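You operate a simulated robot arm through the tools that you are given. There is no shell and no other tool.

Carry out the task below with a simulated robot arm. There is one attempt and no reset: what you move stays moved.

JOB
Jog the pink strip through the head at the card's stitch length.
Fine: Key on for it and off again at the end; use JOG, not START; the seam comes out even.

Only the result counts: the job must be done as asked and must still hold three seconds after the hand-in. Knocking over, shifting, dropping, spilling or breaking anything else fails it.

ROBOT AND FRAMES
A 6-joint arm with a two-finger gripper, fixed in place. Base frame: the origin is on the floor under the middle of its stand, x ahead of it, y to its left, z up. Units: m, degrees, N and s.
It reaches about 0.94 m from its shoulder. Its first joint turns from -166.0 to 166.0 degrees. Payload 2.54 kg.
Tool frame: the origin (TCP) lies between the finger pads and is the grasp point; the fingertips stand 0.03 m ahead of it; z points along the fingers, y is the line along which they close. The gripper opens to 0.116 m; its body begins 0.095 m behind the TCP.
Orientation is told as [roll, pitch, yaw] about the base's x, y, z axes, in that order, counted from this pose: with the fingers straight down and closing along the base's y, the tool's x points along the base's -x, its y along +y and its z along -z.

CONTROLS
- The arm moves only by the tool servo_tool. Its argument "deltas" is one flat list of numbers, 7 for each row, row after row: the shift along the tool's x, y, z in m, then the turn, a rotation vector about the tool's x, y, z in degrees, then the finger opening in m, from 0 to 0.116. In form: [dx, dy, dz, rx, ry, rz, hand, dx, dy, dz, rx, ry, rz, hand, ...]. A call has 1 to 20 rows; each row shifts and turns the commanded pose from where the row before left it, along the tool's axes as they then stand. Each row takes 0.2 s and may step no farther than 0.05 m and 8.6 degrees from the row before; otherwise, or with a gripper value out of range, the whole call is refused. Where a pose cannot be reached the arm comes as near as it can. A force on the tool above 40 N (or 10 N above the force at the start of the call, whichever is more), or a blocked arm, ends the call early, and 0.2 s more pass. Each finger travels about 0.072 m/s and halts on what it meets, pressing with about 43 N; the grip force reading is that of the motor and also rises with nothing between the fingers. The clock runs only during rows and for 0.2 s after the last one: add rows that do not move to give the fingers time. It gives the time, the measured TCP pose, the force on the tool (base axes), the opening and the grip force at its end, in the units of the frame above (readings bear some noise), with the torque about the TCP (base axes, N m) and any sound that the robot's microphone picked up.
- Cameras (640 x 400 px; columns grow to the right, rows downward): "scene" is fixed at [0.4109, 0.6484, 1.7293]; the picture's right is [-0.91, -0.41, 0.00], its down [-0.36, 0.80, -0.47] and it looks along [0.19, -0.43, -0.88] (base axes); focal length 346 px, centre (320, 200). "wrist" rides on the gripper at [0.069, -0.015, -0.122] in the tool frame; the picture's right is [0.21, 0.98, 0.00], its down [-0.83, 0.18, -0.53] and it looks along [-0.52, 0.11, 0.85] (tool axes); focal length 251 px, centre (320, 200). There is no depth. A picture from a camera that has moved, and an enlarged one, comes with that camera's place and axes in the base frame and with its lens. The place of the scene camera against the robot may be out by one fixed shift of up to 0.018 m in any direction.
- camera(camera): a new picture of that camera. It takes no simulated time.
- enlarge(camera, box): a new picture of the part [left, top, right, bottom] of that camera's present view, enlarged. It takes no simulated time.
- close_job(): hands the job in; it is judged then, once.

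Nothing tells you positions but the pictures and the camera data. Unless the task says otherwise, let go and move clear before handing in.

The tools are called after "Request:" as name(argument=value, ...) on one line, values as JSON. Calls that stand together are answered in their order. servo_tool: Moves the arm, as the interface text tells. Its arguments: {"type":"object","properties":{"deltas":{"type":"array"}},"required":["deltas"]} The other tools are called the same way: camera (camera) takes a picture; enlarge (camera, box) takes an enlarged picture of a part of a camera's view; close_job () hands the job in.

At the start:

```text
t: 0.0
ee_pos: [0.3731, 0.393, 1.2976]
orientation: [0.0, 0.0, 0.0]
contact_force: [-0.6, -0.2, 0.1]
wrist_torque: [-0.03, 0.01, -0.03]
finger_gap: 0.1162
grip_force: 0.0
```

scene: 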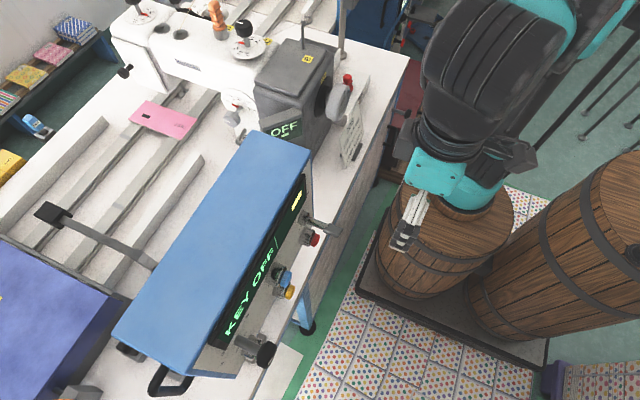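
wrist: 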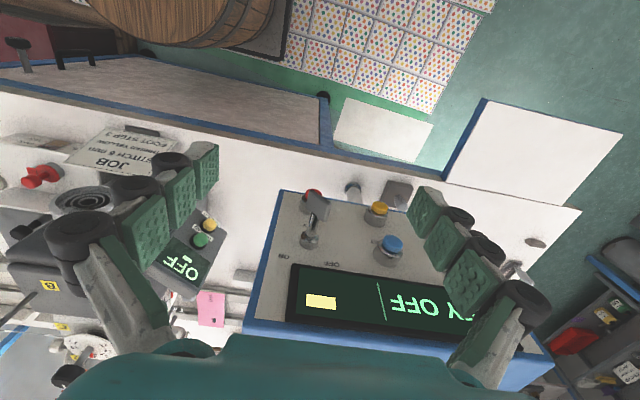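

I see a sewing-machine-like rig with a blue control panel (KEY OFF), a card, and a pink strip on the bed. I will look closer at each part before moving.

Request:
enlarge(camera="scene", box=[200, 150, 360, 250])

Request:
enlarge(camera="scene", box=[200, 230, 360, 400])

Request:
enlarge(camera="scene", box=[200, 0, 380, 170])

Request:
enlarge(camera="wrist", box=[0, 100, 240, 300])

Request:
enlarge(camera="wrist", box=[240, 170, 480, 350])

Request:
enlarge(camera="scene", box=[100, 0, 300, 150])

```text
4.00 times, centred on (280, 200) of scene
camera zoom: at [0.4109, 0.6484, 1.7293], right [-0.91, -0.41, 0.0], down [-0.36, 0.8, -0.47], along [0.19, -0.43, -0.88], focal length 1382 px, centre (480, 200)
```

zoom: 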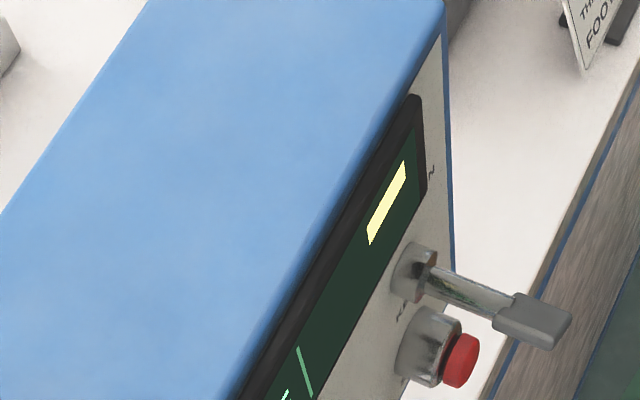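

```text
2.35 times, centred on (280, 315) of scene
camera zoom: at [0.4109, 0.6484, 1.7293], right [-0.91, -0.41, 0.0], down [-0.36, 0.8, -0.47], along [0.19, -0.43, -0.88], focal length 813 px, centre (414, -71)
```

zoom: 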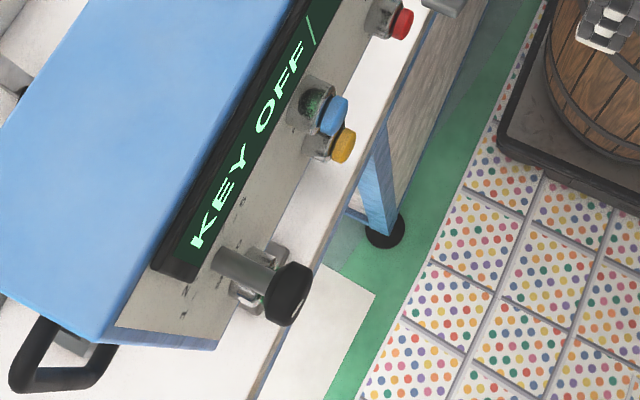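

```text
2.35 times, centred on (290, 85) of scene
camera zoom: at [0.4109, 0.6484, 1.7293], right [-0.91, -0.41, 0.0], down [-0.36, 0.8, -0.47], along [0.19, -0.43, -0.88], focal length 813 px, centre (391, 471)
```

zoom: 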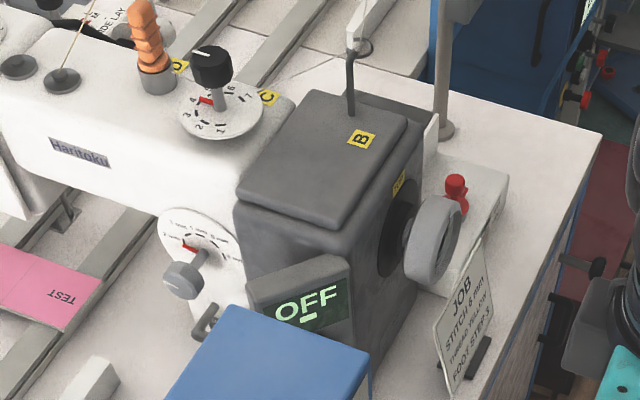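

```text
2.00 times, centred on (120, 200) of wrist
camera zoom: at [0.3023, 0.3789, 1.4182], right [-0.21, 0.98, 0.0], down [0.83, 0.18, 0.53], along [0.52, 0.11, -0.85], focal length 503 px, centre (720, 200)
```

zoom: 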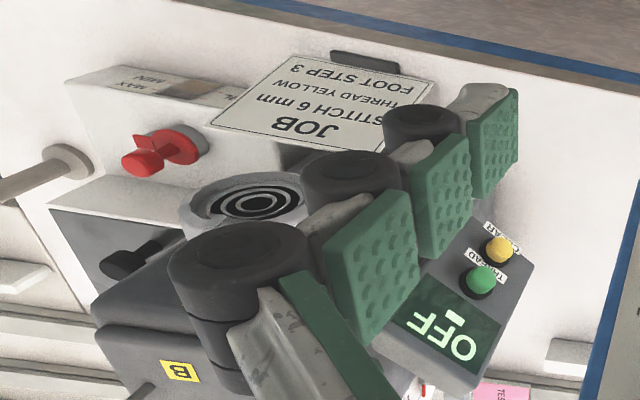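

```text
2.22 times, centred on (360, 260) of wrist
camera zoom: at [0.3023, 0.3789, 1.4182], right [-0.21, 0.98, 0.0], down [0.83, 0.18, 0.53], along [0.52, 0.11, -0.85], focal length 559 px, centre (231, 67)
```

zoom: 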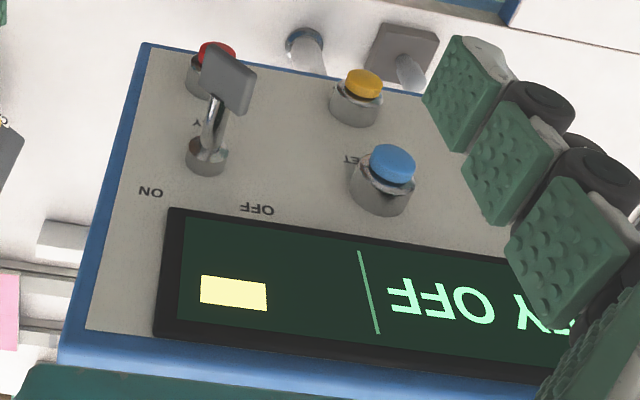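

```text
2.67 times, centred on (200, 75) of scene
camera zoom: at [0.4109, 0.6484, 1.7293], right [-0.91, -0.41, 0.0], down [-0.36, 0.8, -0.47], along [0.19, -0.43, -0.88], focal length 922 px, centre (640, 533)
```

zoom: 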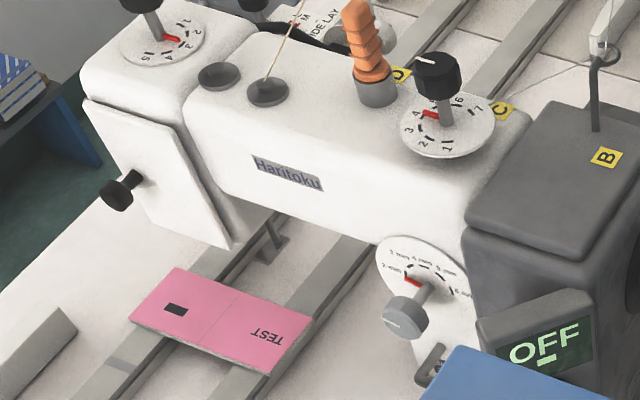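

I can see the card (stitch 6 mm, thread yellow, foot step 3), and several dials and buttons. I'll zoom further to read the labels before planning any motion.

Request:
enlarge(camera="wrist", box=[260, 180, 360, 280])

Request:
enlarge(camera="wrist", box=[340, 180, 440, 280])

Request:
enlarge(camera="wrist", box=[150, 200, 230, 300])

Request:
enlarge(camera="wrist", box=[0, 110, 140, 200])

Request:
enlarge(camera="scene", box=[215, 75, 275, 145])

Request:
enlarge(camera="scene", box=[215, 10, 285, 70])

Request:
enlarge(camera="scene", box=[100, 0, 180, 60])

Request:
enlarge(camera="scene", box=[110, 70, 220, 150])

```text
4.00 times, centred on (310, 230) of wrist
camera zoom: at [0.3023, 0.3789, 1.4182], right [-0.21, 0.98, 0.0], down [0.83, 0.18, 0.53], along [0.52, 0.11, -0.85], focal length 1006 px, centre (360, 80)
```

zoom: 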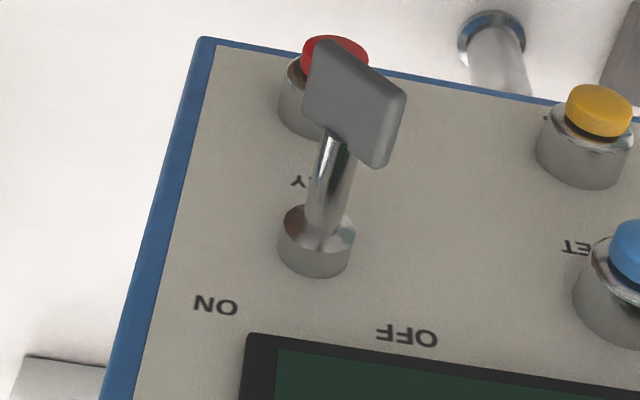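

```text
4.00 times, centred on (390, 230) of wrist
camera zoom: at [0.3023, 0.3789, 1.4182], right [-0.21, 0.98, 0.0], down [0.83, 0.18, 0.53], along [0.52, 0.11, -0.85], focal length 1006 px, centre (40, 80)
```

zoom: 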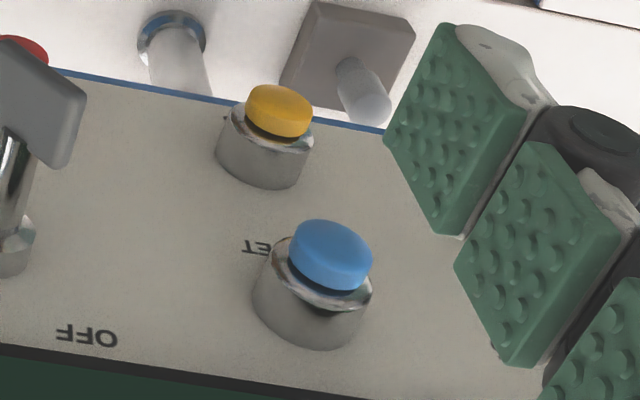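

```text
4.00 times, centred on (190, 250) of wrist
camera zoom: at [0.3023, 0.3789, 1.4182], right [-0.21, 0.98, 0.0], down [0.83, 0.18, 0.53], along [0.52, 0.11, -0.85], focal length 1006 px, centre (840, 0)
```

zoom: 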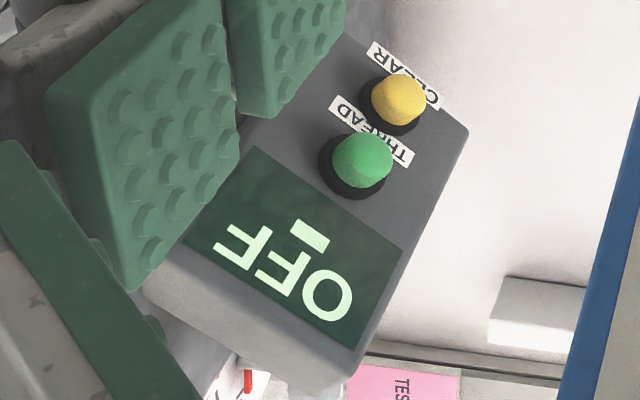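

```text
4.44 times, centred on (70, 155) of wrist
camera zoom: at [0.3023, 0.3789, 1.4182], right [-0.21, 0.98, 0.0], down [0.83, 0.18, 0.53], along [0.52, 0.11, -0.85], focal length 1118 px, centre (1431, 400)
```

zoom: 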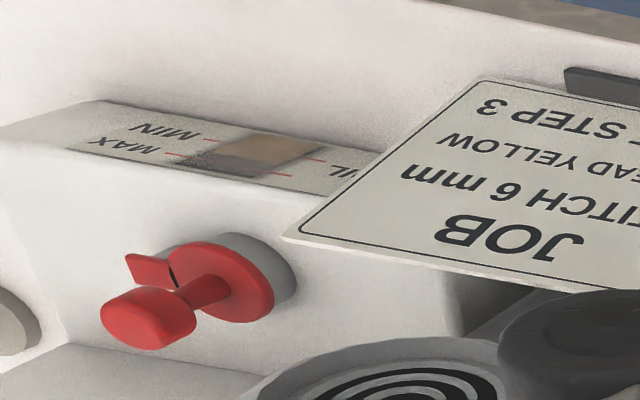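

```text
5.71 times, centred on (245, 110) of scene
camera zoom: at [0.4109, 0.6484, 1.7293], right [-0.91, -0.41, 0.0], down [-0.36, 0.8, -0.47], along [0.19, -0.43, -0.88], focal length 1975 px, centre (749, 714)
```

zoom: 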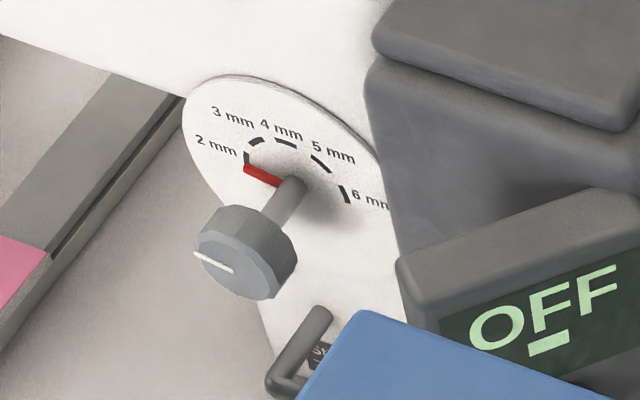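

```text
6.67 times, centred on (250, 40) of scene
camera zoom: at [0.4109, 0.6484, 1.7293], right [-0.91, -0.41, 0.0], down [-0.36, 0.8, -0.47], along [0.19, -0.43, -0.88], focal length 2304 px, centre (787, 1267)
```

zoom: 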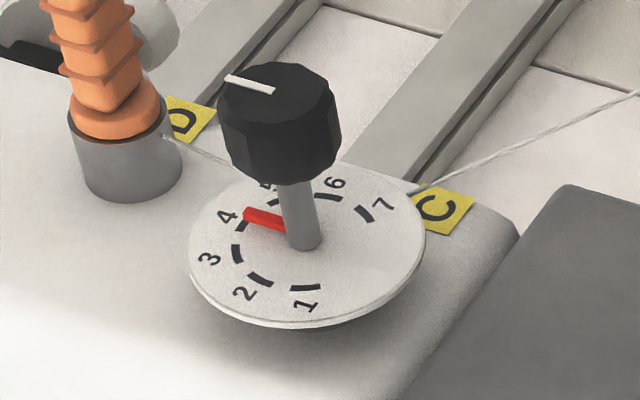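

```text
6.67 times, centred on (140, 30) of scene
camera zoom: at [0.4109, 0.6484, 1.7293], right [-0.91, -0.41, 0.0], down [-0.36, 0.8, -0.47], along [0.19, -0.43, -0.88], focal length 2304 px, centre (1520, 1333)
```

zoom: 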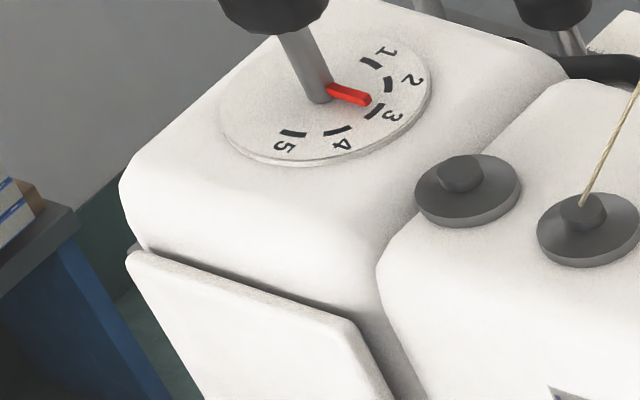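

```text
5.00 times, centred on (165, 110) of scene
camera zoom: at [0.4109, 0.6484, 1.7293], right [-0.91, -0.41, 0.0], down [-0.36, 0.8, -0.47], along [0.19, -0.43, -0.88], focal length 1728 px, centre (1095, 650)
```

zoom: 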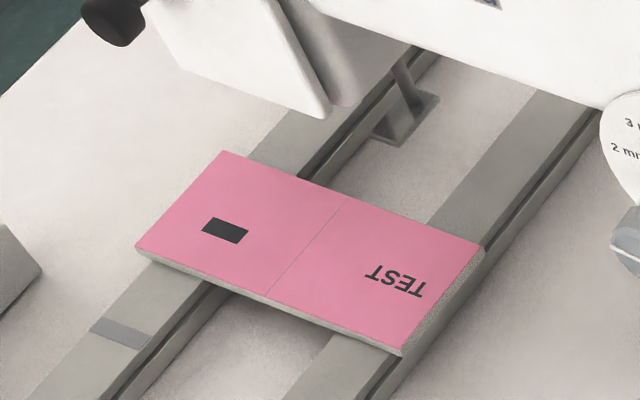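

The panel is near (0.55, 0.42, 1.14), facing the robot, and the stitch dial on the column currently reads 2 mm while the card asks for 6 mm. I'll tilt the wrist up a bit to look at the panel more frontally and read its labels.

Request:
servo_tool(deltas=[0, 0.02, 0, 0, -8, 0, 0.116, 0, 0.02, 0, 0, -8, 0, 0.116, 0, 0.02, 0, 0, -8, 0, 0.116])

Request:
camera(camera="wrist")

Request:
camera(camera="scene")

```text
t: 0.8
ee_pos: [0.3735, 0.4534, 1.2968]
orientation: [0.0, -24.1, -0.1]
contact_force: [0.5, -0.1, 0.4]
wrist_torque: [0.01, 0.0, -0.02]
finger_gap: 0.1162
grip_force: 0.1
```

```text
taken
camera wrist: at [0.2601, 0.4385, 1.379], right [-0.19, 0.98, -0.09], down [0.54, 0.18, 0.82], along [0.82, 0.11, -0.56], focal length 251 px, centre (320, 200)
```

wrist: 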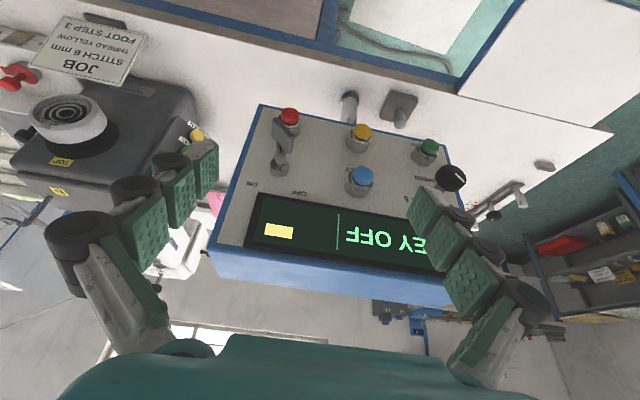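

```text
taken
```

scene: 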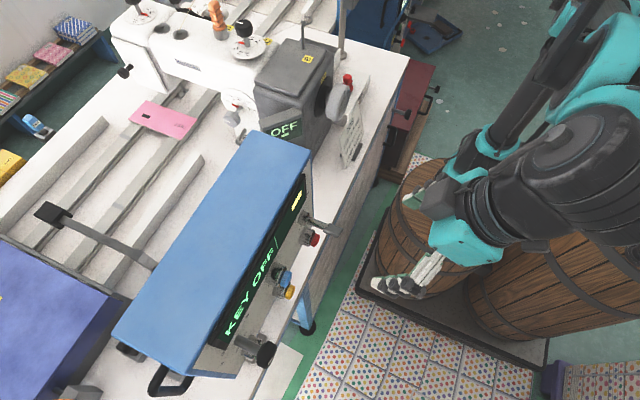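

Request:
enlarge(camera="wrist", box=[240, 95, 360, 205])

Request:
enlarge(camera="wrist", box=[330, 105, 480, 205])

```text
3.64 times, centred on (300, 150) of wrist
camera zoom: at [0.2601, 0.4385, 1.379], right [-0.19, 0.98, -0.09], down [0.54, 0.18, 0.82], along [0.82, 0.11, -0.56], focal length 914 px, centre (393, 382)
```

zoom: 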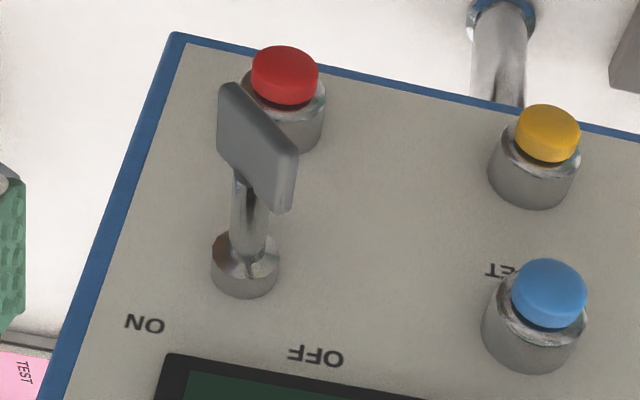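

```text
4.00 times, centred on (405, 155) of wrist
camera zoom: at [0.2601, 0.4385, 1.379], right [-0.19, 0.98, -0.09], down [0.54, 0.18, 0.82], along [0.82, 0.11, -0.56], focal length 1006 px, centre (-20, 380)
```

zoom: 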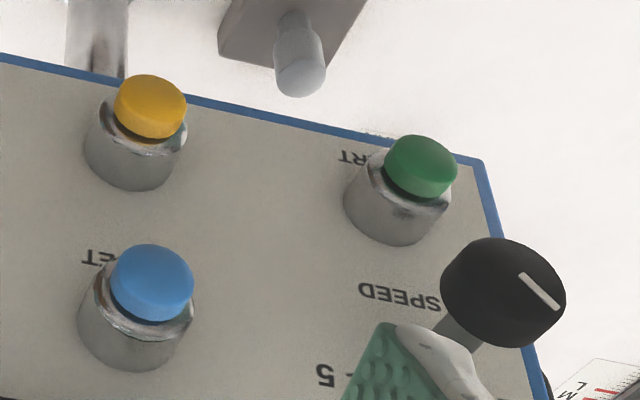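

Red, yellow, blue (RESET), green (START) buttons and a SPEED knob are on the panel; the yellow label is hidden. I'll lower the camera and tilt more to see labels beneath the buttons.

Request:
servo_tool(deltas=[0.0263, 0.0067, 0.0347, 0, 0, 0, 0.116, 0.0263, 0.0067, 0.0347, 0, 0, 0, 0.116, 0.0263, 0.0067, 0.0347, 0, 0, 0, 0.116, 0, 0, 0, 0, -8, 0, 0.116, 0, 0, 0, 0, -8, 0, 0.116, 0, 0, 0, 0, -8, 0, 0.116])

Request:
camera(camera="wrist")

Request:
enlarge(camera="wrist", box=[220, 60, 440, 200])

```text
t: 2.2
ee_pos: [0.3427, 0.4747, 1.1687]
orientation: [0.0, -48.1, 0.0]
contact_force: [0.0, -1.1, 0.5]
wrist_torque: [-0.01, -0.02, 0.01]
finger_gap: 0.1159
grip_force: 0.1
```

```text
taken
camera wrist: at [0.2047, 0.4592, 1.1989], right [-0.14, 0.98, -0.16], down [0.15, 0.18, 0.97], along [0.98, 0.11, -0.18], focal length 251 px, centre (320, 200)
```

wrist: 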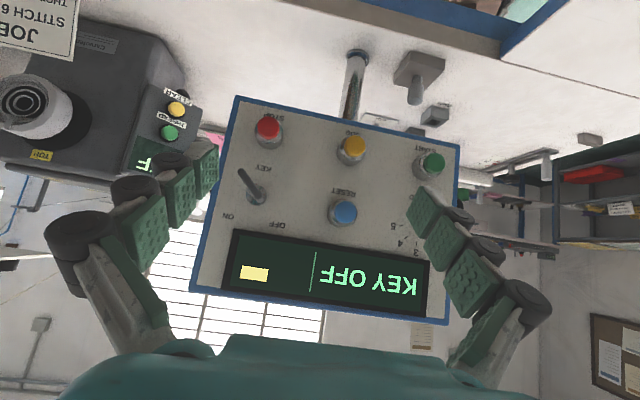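

```text
2.86 times, centred on (330, 130) of wrist
camera zoom: at [0.2047, 0.4592, 1.1989], right [-0.14, 0.98, -0.16], down [0.15, 0.18, 0.97], along [0.98, 0.11, -0.18], focal length 718 px, centre (291, 400)
```

zoom: 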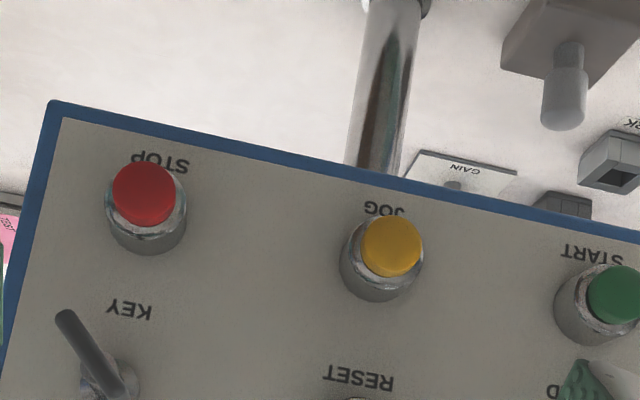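

Confirmed: yellow is JOG, blue RESET, green START, red STOP; key axis is near (0.49..0.54, 0.41, 1.14), JOG cap near (0.512, 0.528, 1.062) on a vertical panel facing −x. Next I go up and over the console to look at the stitch dial and strip.

Request:
servo_tool(deltas=[-0.0335, 0, -0.03, 0, 0, 0, 0.116, -0.0335, 0, -0.03, 0, 0, 0, 0.116, -0.0335, 0, -0.03, 0, 0, 0, 0.116, -0.0335, 0, -0.03, 0, 0, 0, 0.116, -0.0335, 0, -0.03, 0, 0, 0, 0.116, 0, 0, 0, 0, 8, 0, 0.116, 0, 0, 0, 0, 8, 0, 0.116, 0, 0, 0, 0, 8, 0, 0.116])

Request:
camera(camera="wrist")

```text
t: 4.0
ee_pos: [0.3451, 0.4731, 1.396]
orientation: [0.1, -23.9, 0.0]
contact_force: [-0.9, 0.0, -0.7]
wrist_torque: [0.0, -0.01, -0.04]
finger_gap: 0.1157
grip_force: 0.1
```

```text
taken
camera wrist: at [0.2299, 0.4587, 1.4778], right [-0.2, 0.98, -0.09], down [0.54, 0.18, 0.82], along [0.82, 0.11, -0.56], focal length 251 px, centre (320, 200)
```

wrist: 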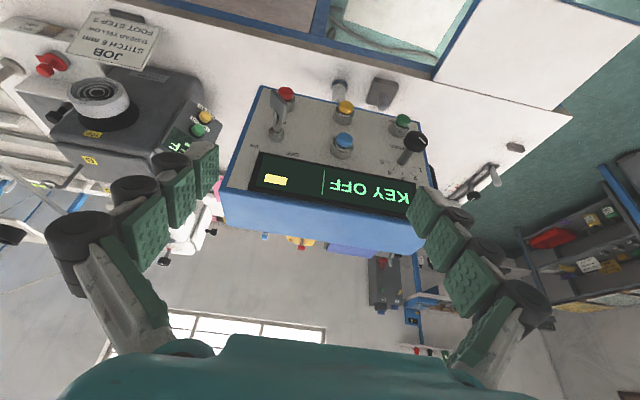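

Request:
servo_tool(deltas=[-0.038, 0, 0.017, 0, 0, 0, 0.116, -0.038, 0, 0.017, 0, 0, 0, 0.116, -0.038, 0, 0.017, 0, 0, 0, 0.116, -0.038, 0, 0.017, 0, 0, 0, 0.116, 0, 0, 0, 3.27, 0, 7.3, 0.116, 0, 0, 0, 3.27, 0, 7.3, 0.116, 0, 0, 0, 3.27, 0, 7.3, 0.116, 0, 0, 0, 3.27, 0, 7.3, 0.116])

Request:
camera(camera="wrist")

Request:
camera(camera="scene")

```text
t: 5.8
ee_pos: [0.5085, 0.47, 1.3884]
orientation: [-0.1, -24.1, -32.1]
contact_force: [-1.1, -1.1, 0.7]
wrist_torque: [0.05, -0.04, 0.01]
finger_gap: 0.1158
grip_force: 0.0
out of reach, approached as far as the arm can: row 8
```

```text
taken
camera wrist: at [0.4033, 0.5164, 1.4716], right [0.35, 0.93, -0.09], down [0.55, -0.13, 0.82], along [0.76, -0.34, -0.56], focal length 251 px, centre (320, 200)
```

wrist: 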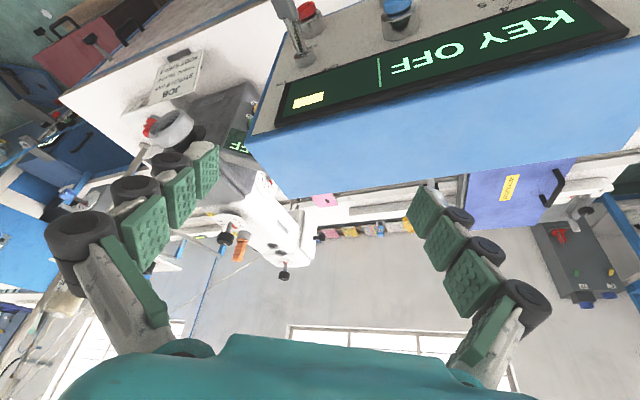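

```text
taken
```

scene: 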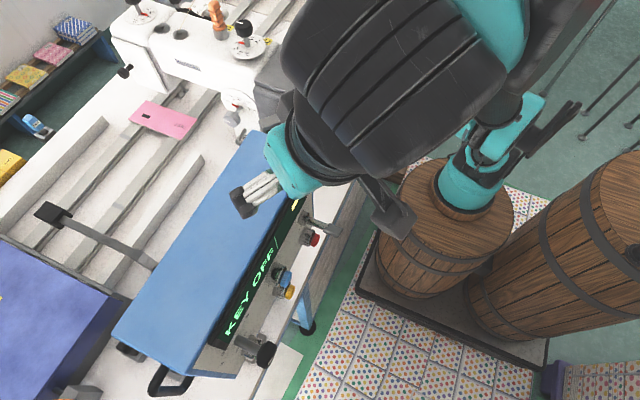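

The console box occupies roughly x 0.54–0.67, y 0.36–0.70, z 1.01–1.275, and the stitch dial hides behind it. I'll swing left over the gap between the console and motor box to view the dial.

Request:
servo_tool(deltas=[-0.0253, -0.0308, 0.0195, 0, 0, 0, 0.116, -0.0253, -0.0308, 0.0195, 0, 0, 0, 0.116, -0.0253, -0.0308, 0.0195, 0, 0, 0, 0.116, -0.0253, -0.0308, 0.0195, 0, 0, 0, 0.116, 0, 0, 0, 3.1, 0, 6.94, 0.116, 0, 0, 0, 3.1, 0, 6.94, 0.116, 0, 0, 0, 3.1, 0, 6.94, 0.116, 0, 0, 0, 3.1, 0, 6.94, 0.116, 0, 0, 0, 3.1, 0, 6.94, 0.116])

Request:
camera(camera="wrist")

Request:
camera(camera="scene")

```text
t: 7.8
ee_pos: [0.5469, 0.3005, 1.3596]
orientation: [-0.2, -24.0, -70.1]
contact_force: [0.1, -0.2, 0.5]
wrist_torque: [0.07, -0.05, 0.02]
finger_gap: 0.1159
grip_force: 0.1
```

```text
taken
camera wrist: at [0.4946, 0.4012, 1.4413], right [0.85, 0.52, -0.09], down [0.35, -0.44, 0.82], along [0.39, -0.73, -0.56], focal length 251 px, centre (320, 200)
```

wrist: 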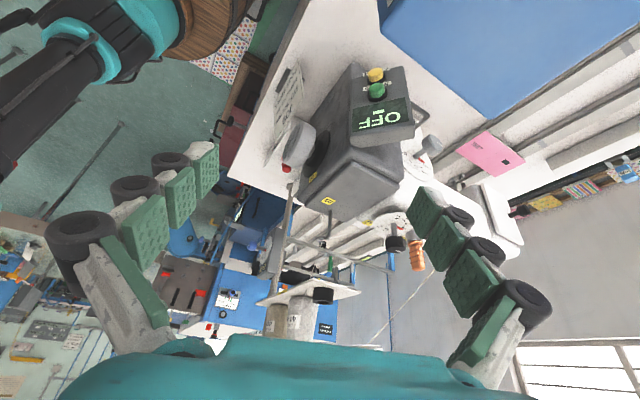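

```text
taken
```

scene: 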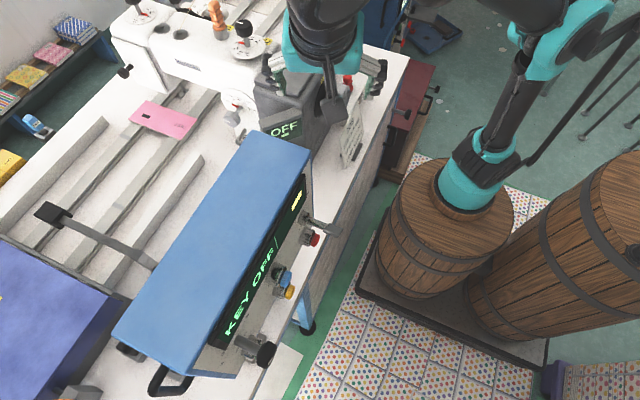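

Request:
enlarge(camera="wrist", box=[380, 110, 540, 210])

Request:
enlarge(camera="wrist", box=[250, 50, 450, 250])

```text
4.00 times, centred on (460, 160) of wrist
camera zoom: at [0.4946, 0.4012, 1.4413], right [0.85, 0.52, -0.09], down [0.35, -0.44, 0.82], along [0.39, -0.73, -0.56], focal length 1006 px, centre (-240, 360)
```

zoom: 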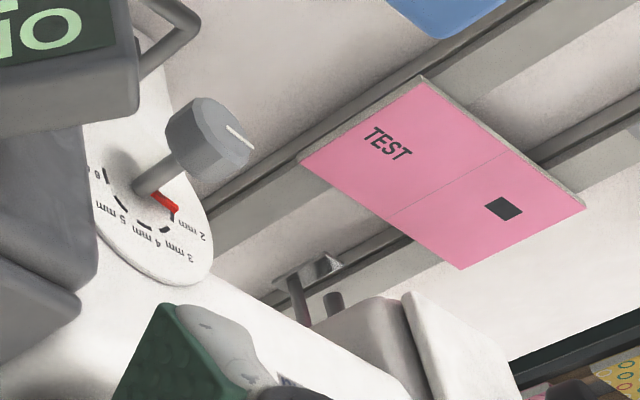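

```text
2.00 times, centred on (350, 150) of wrist
camera zoom: at [0.4946, 0.4012, 1.4413], right [0.85, 0.52, -0.09], down [0.35, -0.44, 0.82], along [0.39, -0.73, -0.56], focal length 503 px, centre (260, 300)
```

zoom: 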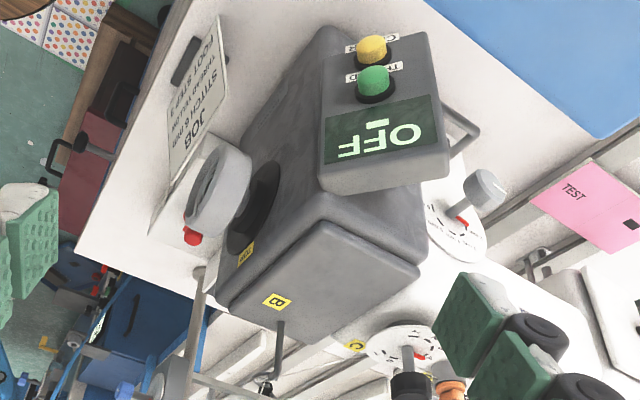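

Request:
enlarge(camera="scene", box=[220, 85, 260, 145])

Request:
enlarge(camera="wrist", box=[400, 120, 460, 190])

```text
6.67 times, centred on (240, 115) of scene
camera zoom: at [0.4109, 0.6484, 1.7293], right [-0.91, -0.41, 0.0], down [-0.36, 0.8, -0.47], along [0.19, -0.43, -0.88], focal length 2304 px, centre (853, 767)
```

zoom: 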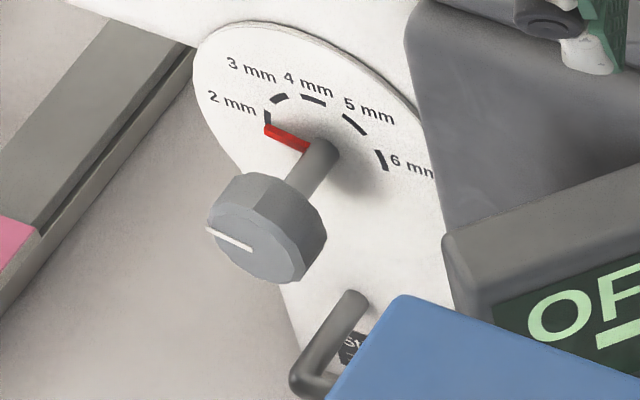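

```text
5.71 times, centred on (430, 155) of wrist
camera zoom: at [0.4946, 0.4012, 1.4413], right [0.85, 0.52, -0.09], down [0.35, -0.44, 0.82], along [0.39, -0.73, -0.56], focal length 1437 px, centre (-309, 457)
```

zoom: 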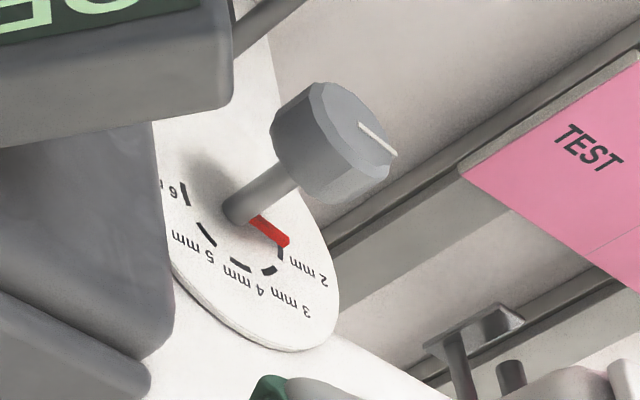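

The stitch knob is at roughly (0.886, 0.165, 1.00) on the +y face of the column, pointer at 2 mm; it must turn about 140° clockwise (seen from +y) to 6 mm. I'll move toward a pre-grasp view above/in front of it with partially closed fingers.

Request:
servo_tool(deltas=[-0.0031, 0.034, 0.0233, 0, 0, 0, 0.09, -0.0031, 0.034, 0.0233, 0, 0, 0, 0.09, -0.0031, 0.034, 0.0233, 0, 0, 0, 0.09, -0.0031, 0.034, 0.0233, 0, 0, 0, 0.09, -0.0031, 0.034, 0.0233, 0, 0, 0, 0.09, -0.0031, 0.034, 0.0233, 0, 0, 0, 0.09, -0.0031, 0.034, 0.0233, 0, 0, 0, 0.09, 0, 0, 0, 2.71, 0, 6.09, 0.09, 0, 0, 0, 2.71, 0, 6.09, 0.09, 0, 0, 0, 2.71, 0, 6.09, 0.09])

Request:
camera(camera="wrist")

Request:
camera(camera="scene")

```text
t: 10.0
ee_pos: [0.8015, 0.2982, 1.218]
orientation: [-0.1, -24.0, -90.2]
contact_force: [-0.3, 0.1, 0.9]
wrist_torque: [0.04, -0.02, 0.03]
finger_gap: 0.09
grip_force: 0.0
```

```text
taken
camera wrist: at [0.7851, 0.4126, 1.3005], right [0.98, 0.19, -0.09], down [0.18, -0.54, 0.82], along [0.11, -0.82, -0.56], focal length 251 px, centre (320, 200)
```

wrist: 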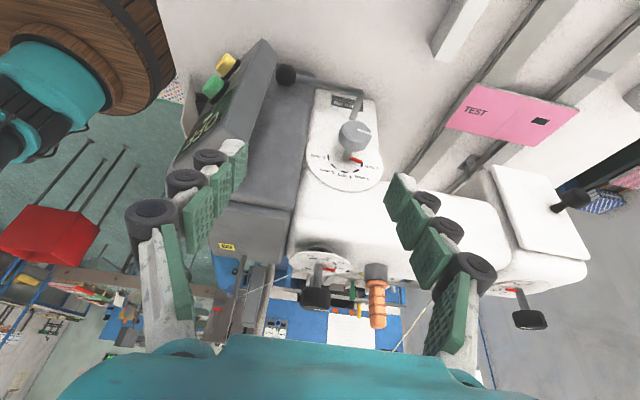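

```text
taken
```

scene: 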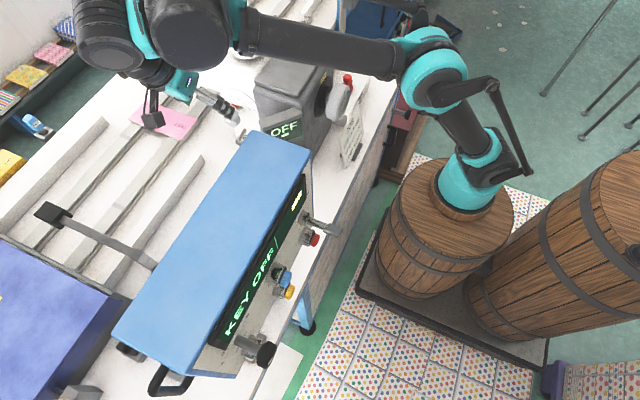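

Request:
enlarge(camera="wrist", box=[290, 80, 410, 200])

Request:
enlarge(camera="wrist", box=[400, 70, 600, 260])

```text
3.33 times, centred on (350, 140) of wrist
camera zoom: at [0.7851, 0.4126, 1.3005], right [0.98, 0.19, -0.09], down [0.18, -0.54, 0.82], along [0.11, -0.82, -0.56], focal length 838 px, centre (220, 400)
```

zoom: 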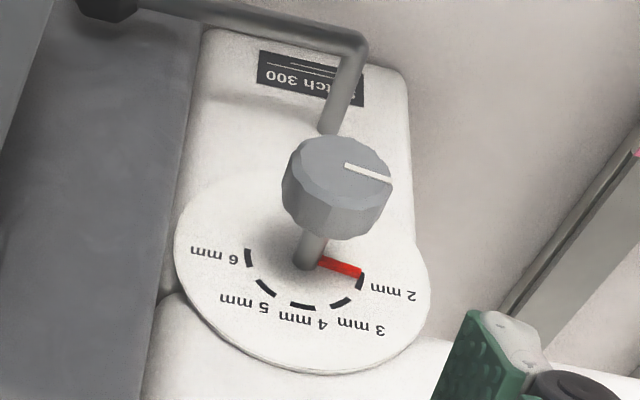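

```text
2.11 times, centred on (500, 165) of wrist
camera zoom: at [0.7851, 0.4126, 1.3005], right [0.98, 0.19, -0.09], down [0.18, -0.54, 0.82], along [0.11, -0.82, -0.56], focal length 529 px, centre (-59, 274)
```

zoom: 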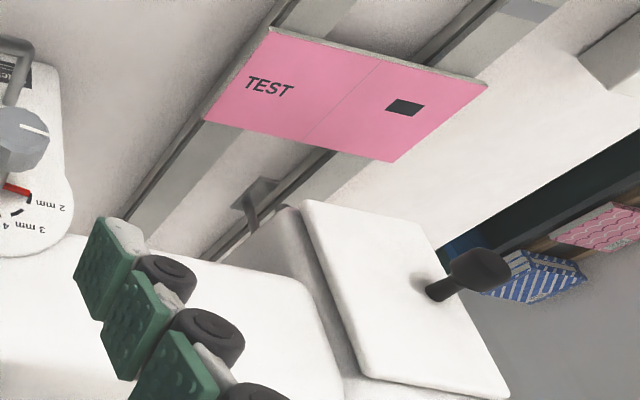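

Dial shaft triangulates to about (0.851, 0.146–0.2025, 1.036) with knob radius 0.02; the reverse lever lies well below it at z≈0.93. I'll tilt to 45° and move to a pre-grasp standoff, then re-check with the camera.

Request:
servo_tool(deltas=[0, 0, 0, 0, -7, 0, 0.066, 0, 0, 0, 0, -7, 0, 0.066, 0, 0, 0, 0, -7, 0, 0.066, 0.0165, 0.0165, 0.0306, 0, 0, 0, 0.066, 0.0165, 0.0165, 0.0306, 0, 0, 0, 0.066, 0.0165, 0.0165, 0.0306, 0, 0, 0, 0.066])

Request:
camera(camera="wrist")

Request:
camera(camera="scene")

Request:
enlarge(camera="wrist", box=[220, 60, 420, 200])

```text
t: 11.4
ee_pos: [0.8631, 0.2535, 1.1163]
orientation: [-0.1, -45.1, -89.9]
contact_force: [-0.1, -0.8, 0.3]
wrist_torque: [-0.01, -0.03, 0.04]
finger_gap: 0.0661
grip_force: 0.1
out of reach, approached as far as the arm can: row 3, 4
```

```text
taken
camera wrist: at [0.8475, 0.3888, 1.1531], right [0.98, 0.15, -0.15], down [0.18, -0.2, 0.96], along [0.11, -0.97, -0.23], focal length 251 px, centre (320, 200)
```

wrist: 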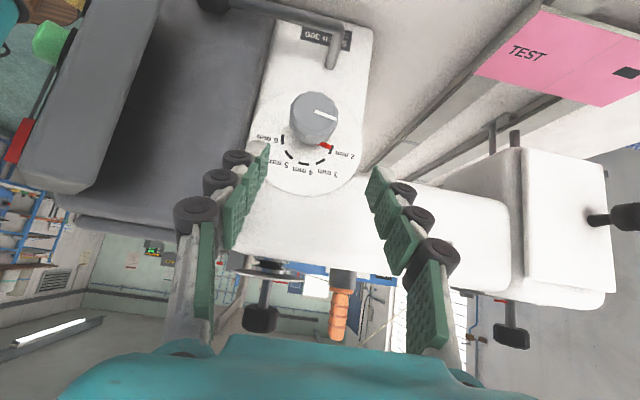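

```text
taken
```

scene: 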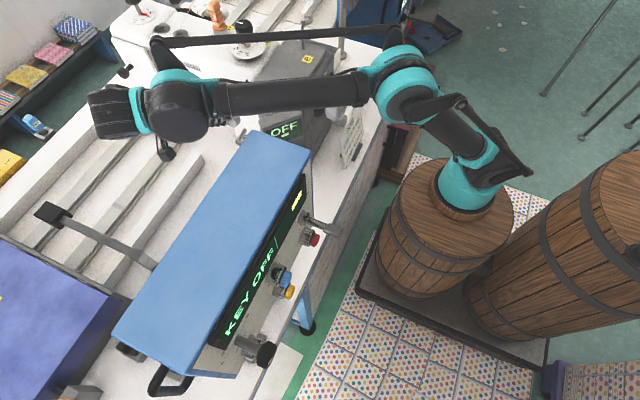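

```text
2.86 times, centred on (320, 130) of wrist
camera zoom: at [0.8475, 0.3888, 1.1531], right [0.98, 0.15, -0.15], down [0.18, -0.2, 0.96], along [0.11, -0.97, -0.23], focal length 718 px, centre (320, 400)
```

zoom: 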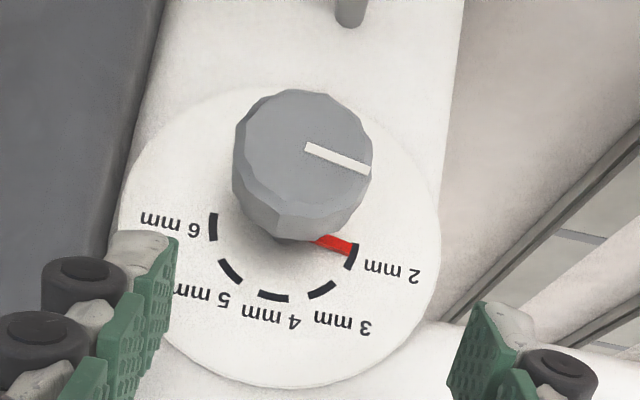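

The knob axis refines to x=0.853, z=1.0335, cap y 0.178–0.199; marks are about 40° apart (≈160° total to 6 mm). I'll step closer and lean the gripper outward (away from the console) to begin a turn with several regrips.

Request:
servo_tool(deltas=[0.0162, -0.005, 0.0423, 0, 0, 0, 0.066, 0, 0, 0, 4.714, 0, -4.714, 0.066, 0, 0, 0, 4.714, 0, -4.714, 0.066, 0, 0, 0, 4.714, 0, -4.714, 0.066])

Request:
camera(camera="wrist")

Request:
camera(camera="scene")

```text
t: 12.4
ee_pos: [0.8763, 0.2063, 1.0757]
orientation: [-13.6, -41.5, -77.6]
contact_force: [1.1, 0.0, 0.3]
wrist_torque: [-0.01, -0.01, 0.02]
finger_gap: 0.0659
grip_force: 0.1
out of reach, approached as far as the arm can: row 2, 3, 4
```

```text
taken
camera wrist: at [0.8607, 0.3387, 1.1216], right [0.93, 0.21, -0.31], down [0.36, -0.23, 0.9], along [0.12, -0.95, -0.29], focal length 251 px, centre (320, 200)
```

wrist: 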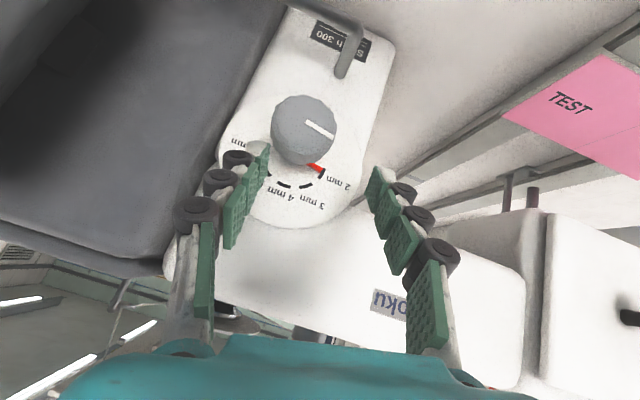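

```text
taken
```

scene: 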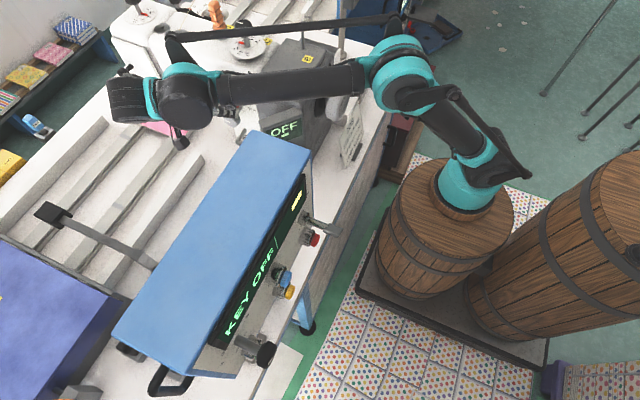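

The lean outward hit the reach limit, so I'll work near the upright 45° approach instead. First a no-move row to see how the commanded pose stands.

Request:
servo_tool(deltas=[0, 0, 0, 0, 0, 0, 0.066])

```text
t: 12.8
ee_pos: [0.877, 0.2055, 1.0758]
orientation: [-13.4, -41.5, -77.6]
contact_force: [0.0, -1.0, 0.5]
wrist_torque: [-0.03, 0.02, 0.01]
finger_gap: 0.066
grip_force: 0.1
```

Request:
servo_tool(deltas=[0.0087, -0.0241, -0.0104, 0, 0, 0, 0.066, 0, 0, 0, -2.46, -1.05, 4.79, 0.066, 0, 0, 0, -2.46, -1.05, 4.79, 0.066, 0.0141, 0, -0.0255, 0, 0, 0, 0.066])

Request:
camera(camera="wrist")

Request:
enlarge(camera="scene", box=[80, 20, 320, 170])

```text
t: 13.8
ee_pos: [0.855, 0.2413, 1.0913]
orientation: [0.2, -44.7, -90.6]
contact_force: [-0.2, -0.8, 0.4]
wrist_torque: [0.02, 0.04, 0.01]
finger_gap: 0.0662
grip_force: 0.1
out of reach, approached as far as the arm can: row 1
```

```text
taken
camera wrist: at [0.8389, 0.3763, 1.1288], right [0.98, 0.15, -0.15], down [0.18, -0.21, 0.96], along [0.11, -0.97, -0.23], focal length 251 px, centre (320, 200)
```

wrist: 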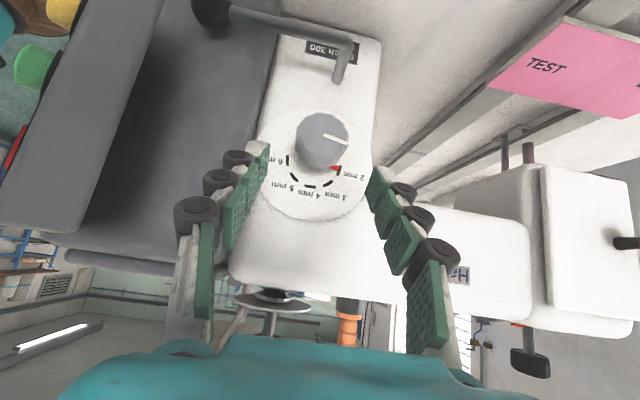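

```text
2.67 times, centred on (200, 95) of scene
camera zoom: at [0.4109, 0.6484, 1.7293], right [-0.91, -0.41, 0.0], down [-0.36, 0.8, -0.47], along [0.19, -0.43, -0.88], focal length 922 px, centre (640, 480)
```

zoom: 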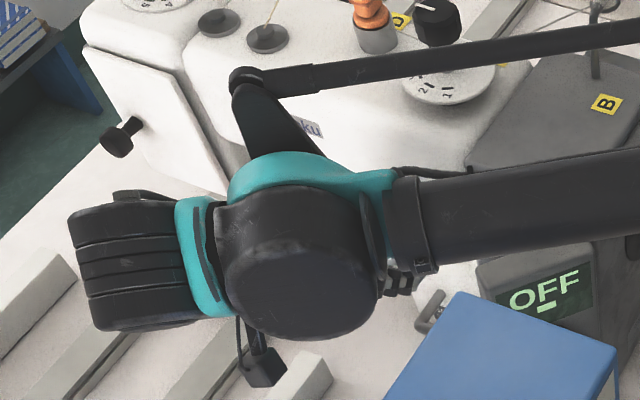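

I'm back at the 45° pre-grasp with the knob centered between the fingers. Advancing along the fingers to put the knob between the pads.

Request:
servo_tool(deltas=[0.0017, -0.0008, 0.039, 0, 0, 0, 0.066, 0.0018, -0.0007, 0.0389, 0, 0, 0, 0.066])

Request:
camera(camera="wrist")

Request:
camera(camera="scene")

```text
t: 14.4
ee_pos: [0.8545, 0.1919, 1.0345]
orientation: [0.1, -44.8, -90.5]
contact_force: [0.0, -0.6, 0.0]
wrist_torque: [-0.02, -0.04, -0.01]
finger_gap: 0.066
grip_force: 0.0
```

```text
taken
camera wrist: at [0.8387, 0.326, 1.0722], right [0.98, 0.15, -0.15], down [0.18, -0.21, 0.96], along [0.11, -0.97, -0.23], focal length 251 px, centre (320, 200)
```

wrist: 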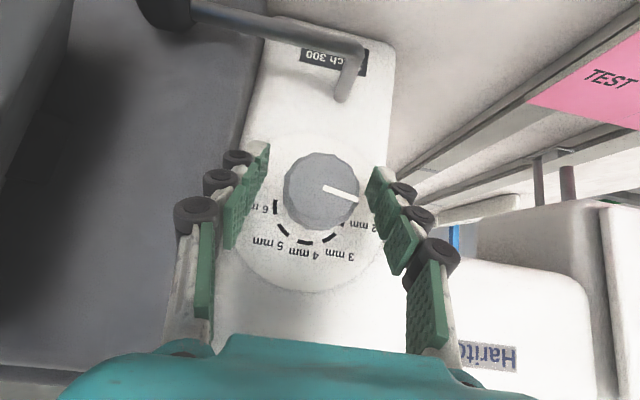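

```text
taken
```

scene: 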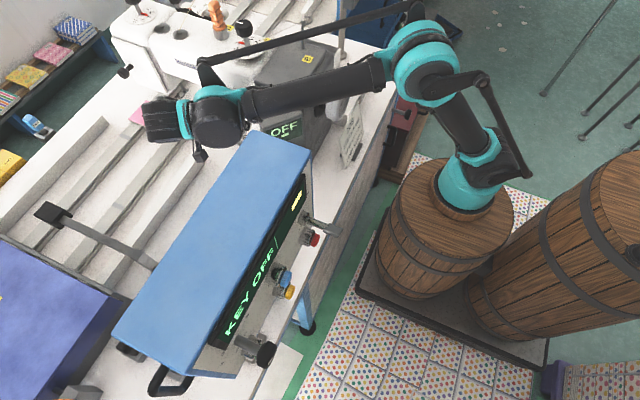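

Request:
servo_tool(deltas=[0, 0, 0, 5.32, 0, -5.29, 0.066, 0, 0, 0, 5.32, 0, -5.29, 0.066])

```text
t: 15.1
ee_pos: [0.8688, 0.1677, 1.0316]
orientation: [-15.2, -41.2, -77.3]
contact_force: [-1.4, 9.1, 0.7]
wrist_torque: [-0.04, 0.09, -0.44]
finger_gap: 0.0687
grip_force: 2.4
out of reach, approached as far as the arm can: row 1, 2
stopped in row 2: the force on the tool passed its limit at 168 N (the readings are from after the stop); the commanded pose is now the measured one
```

The arm pulled toward the column at its reach limit and the tip touched something. I'll check the state before moving anything.

Request:
camera(camera="wrist")

Request:
camera(camera="scene")

Request:
enlarge(camera="wrist", box=[200, 100, 440, 280])

```text
taken
camera wrist: at [0.8557, 0.3001, 1.0784], right [0.92, 0.2, -0.33], down [0.38, -0.24, 0.9], along [0.1, -0.95, -0.29], focal length 251 px, centre (320, 200)
```

wrist: 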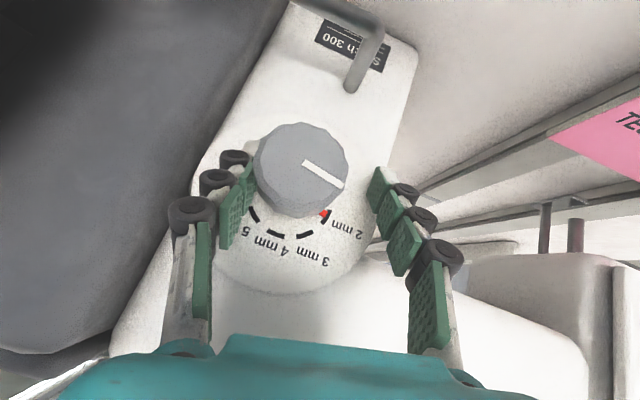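

```text
taken
```

scene: 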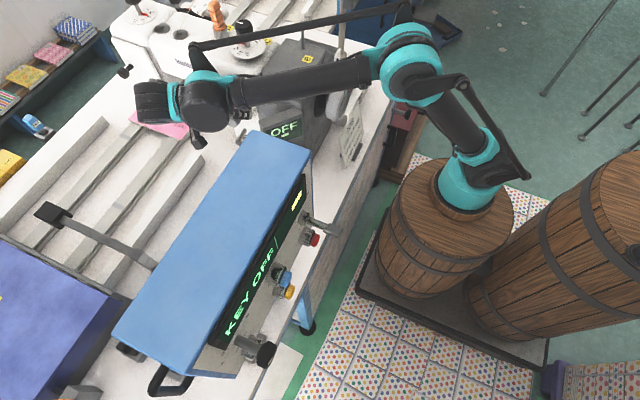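

```text
2.22 times, centred on (320, 190) of wrist
camera zoom: at [0.8557, 0.3001, 1.0784], right [0.92, 0.2, -0.33], down [0.38, -0.24, 0.9], along [0.1, -0.95, -0.29], focal length 559 px, centre (320, 222)
```

zoom: 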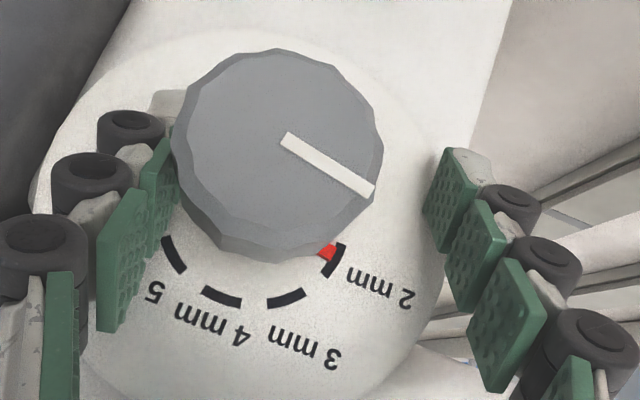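

Contact only nudged the finger against the knob's side; the pointer is still at 2 mm and nothing has moved. The wrist has a limit for that lean, so I'll back off and use a steeper approach (about 20° from vertical).

Request:
servo_tool(deltas=[0.0094, -0.0112, -0.0054, 0, 0, 0, 0.066, 0, 0, -0.04, 0, 0, 0, 0.066, 0, 0, -0.04, 0, 0, 0, 0.066, 0, 0, 0, -2.12, 5.65, 2.1, 0.066, 0, 0, 0, -2.12, 5.65, 2.1, 0.066, 0, 0, 0, -2.12, 5.65, 2.1, 0.066, 0, 0, 0, -2.12, 5.65, 2.1, 0.066])

Request:
camera(camera="wrist")

Request:
camera(camera="scene")

```text
t: 16.6
ee_pos: [0.8768, 0.2136, 1.0894]
orientation: [0.2, -19.9, -90.5]
contact_force: [-1.6, 0.7, -0.4]
wrist_torque: [-0.05, 0.0, -0.02]
finger_gap: 0.066
grip_force: 0.0
out of reach, approached as far as the arm can: row 2, 3
```

```text
taken
camera wrist: at [0.8605, 0.3208, 1.1808], right [0.98, 0.2, -0.07], down [0.17, -0.6, 0.78], along [0.11, -0.78, -0.62], focal length 251 px, centre (320, 200)
```

wrist: 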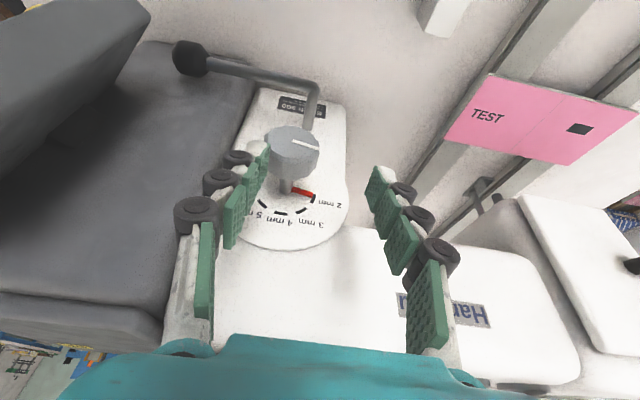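

```text
taken
```

scene: 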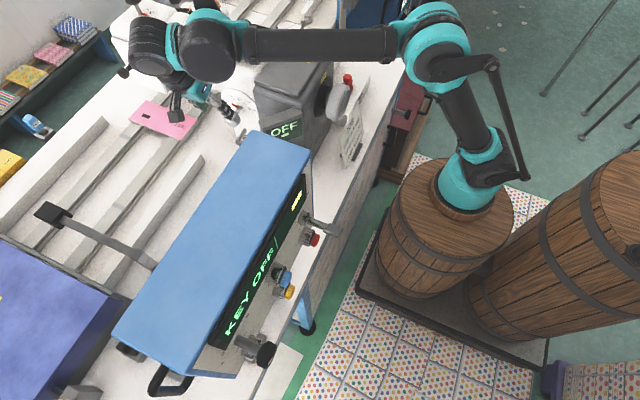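

Request:
servo_tool(deltas=[-0.0048, -0.0238, -0.0255, 0, 0, 0, 0.066, 0, 0, 0, 6.27, 0, -2.28, 0.066])

Request:
servo_tool(deltas=[0, 0, 0, 6.27, 0, -2.28, 0.066])

Request:
servo_tool(deltas=[0, 0, 0, 6.27, 0, -2.28, 0.066])

```text
t: 17.2
ee_pos: [0.8522, 0.218, 1.115]
orientation: [-6.9, -19.7, -88.0]
contact_force: [-1.1, 0.5, 0.0]
wrist_torque: [0.06, -0.05, 0.03]
finger_gap: 0.0661
grip_force: 0.1
```

```text
t: 17.6
ee_pos: [0.8515, 0.2194, 1.1153]
orientation: [-14.0, -19.2, -85.5]
contact_force: [-0.5, -0.3, -0.6]
wrist_torque: [0.0, -0.04, 0.01]
finger_gap: 0.066
grip_force: 0.0
```

```text
t: 18.1
ee_pos: [0.8523, 0.2179, 1.1167]
orientation: [-20.6, -18.4, -83.4]
contact_force: [-0.1, 0.4, 1.0]
wrist_torque: [0.02, -0.05, 0.01]
finger_gap: 0.0658
grip_force: 0.1
```

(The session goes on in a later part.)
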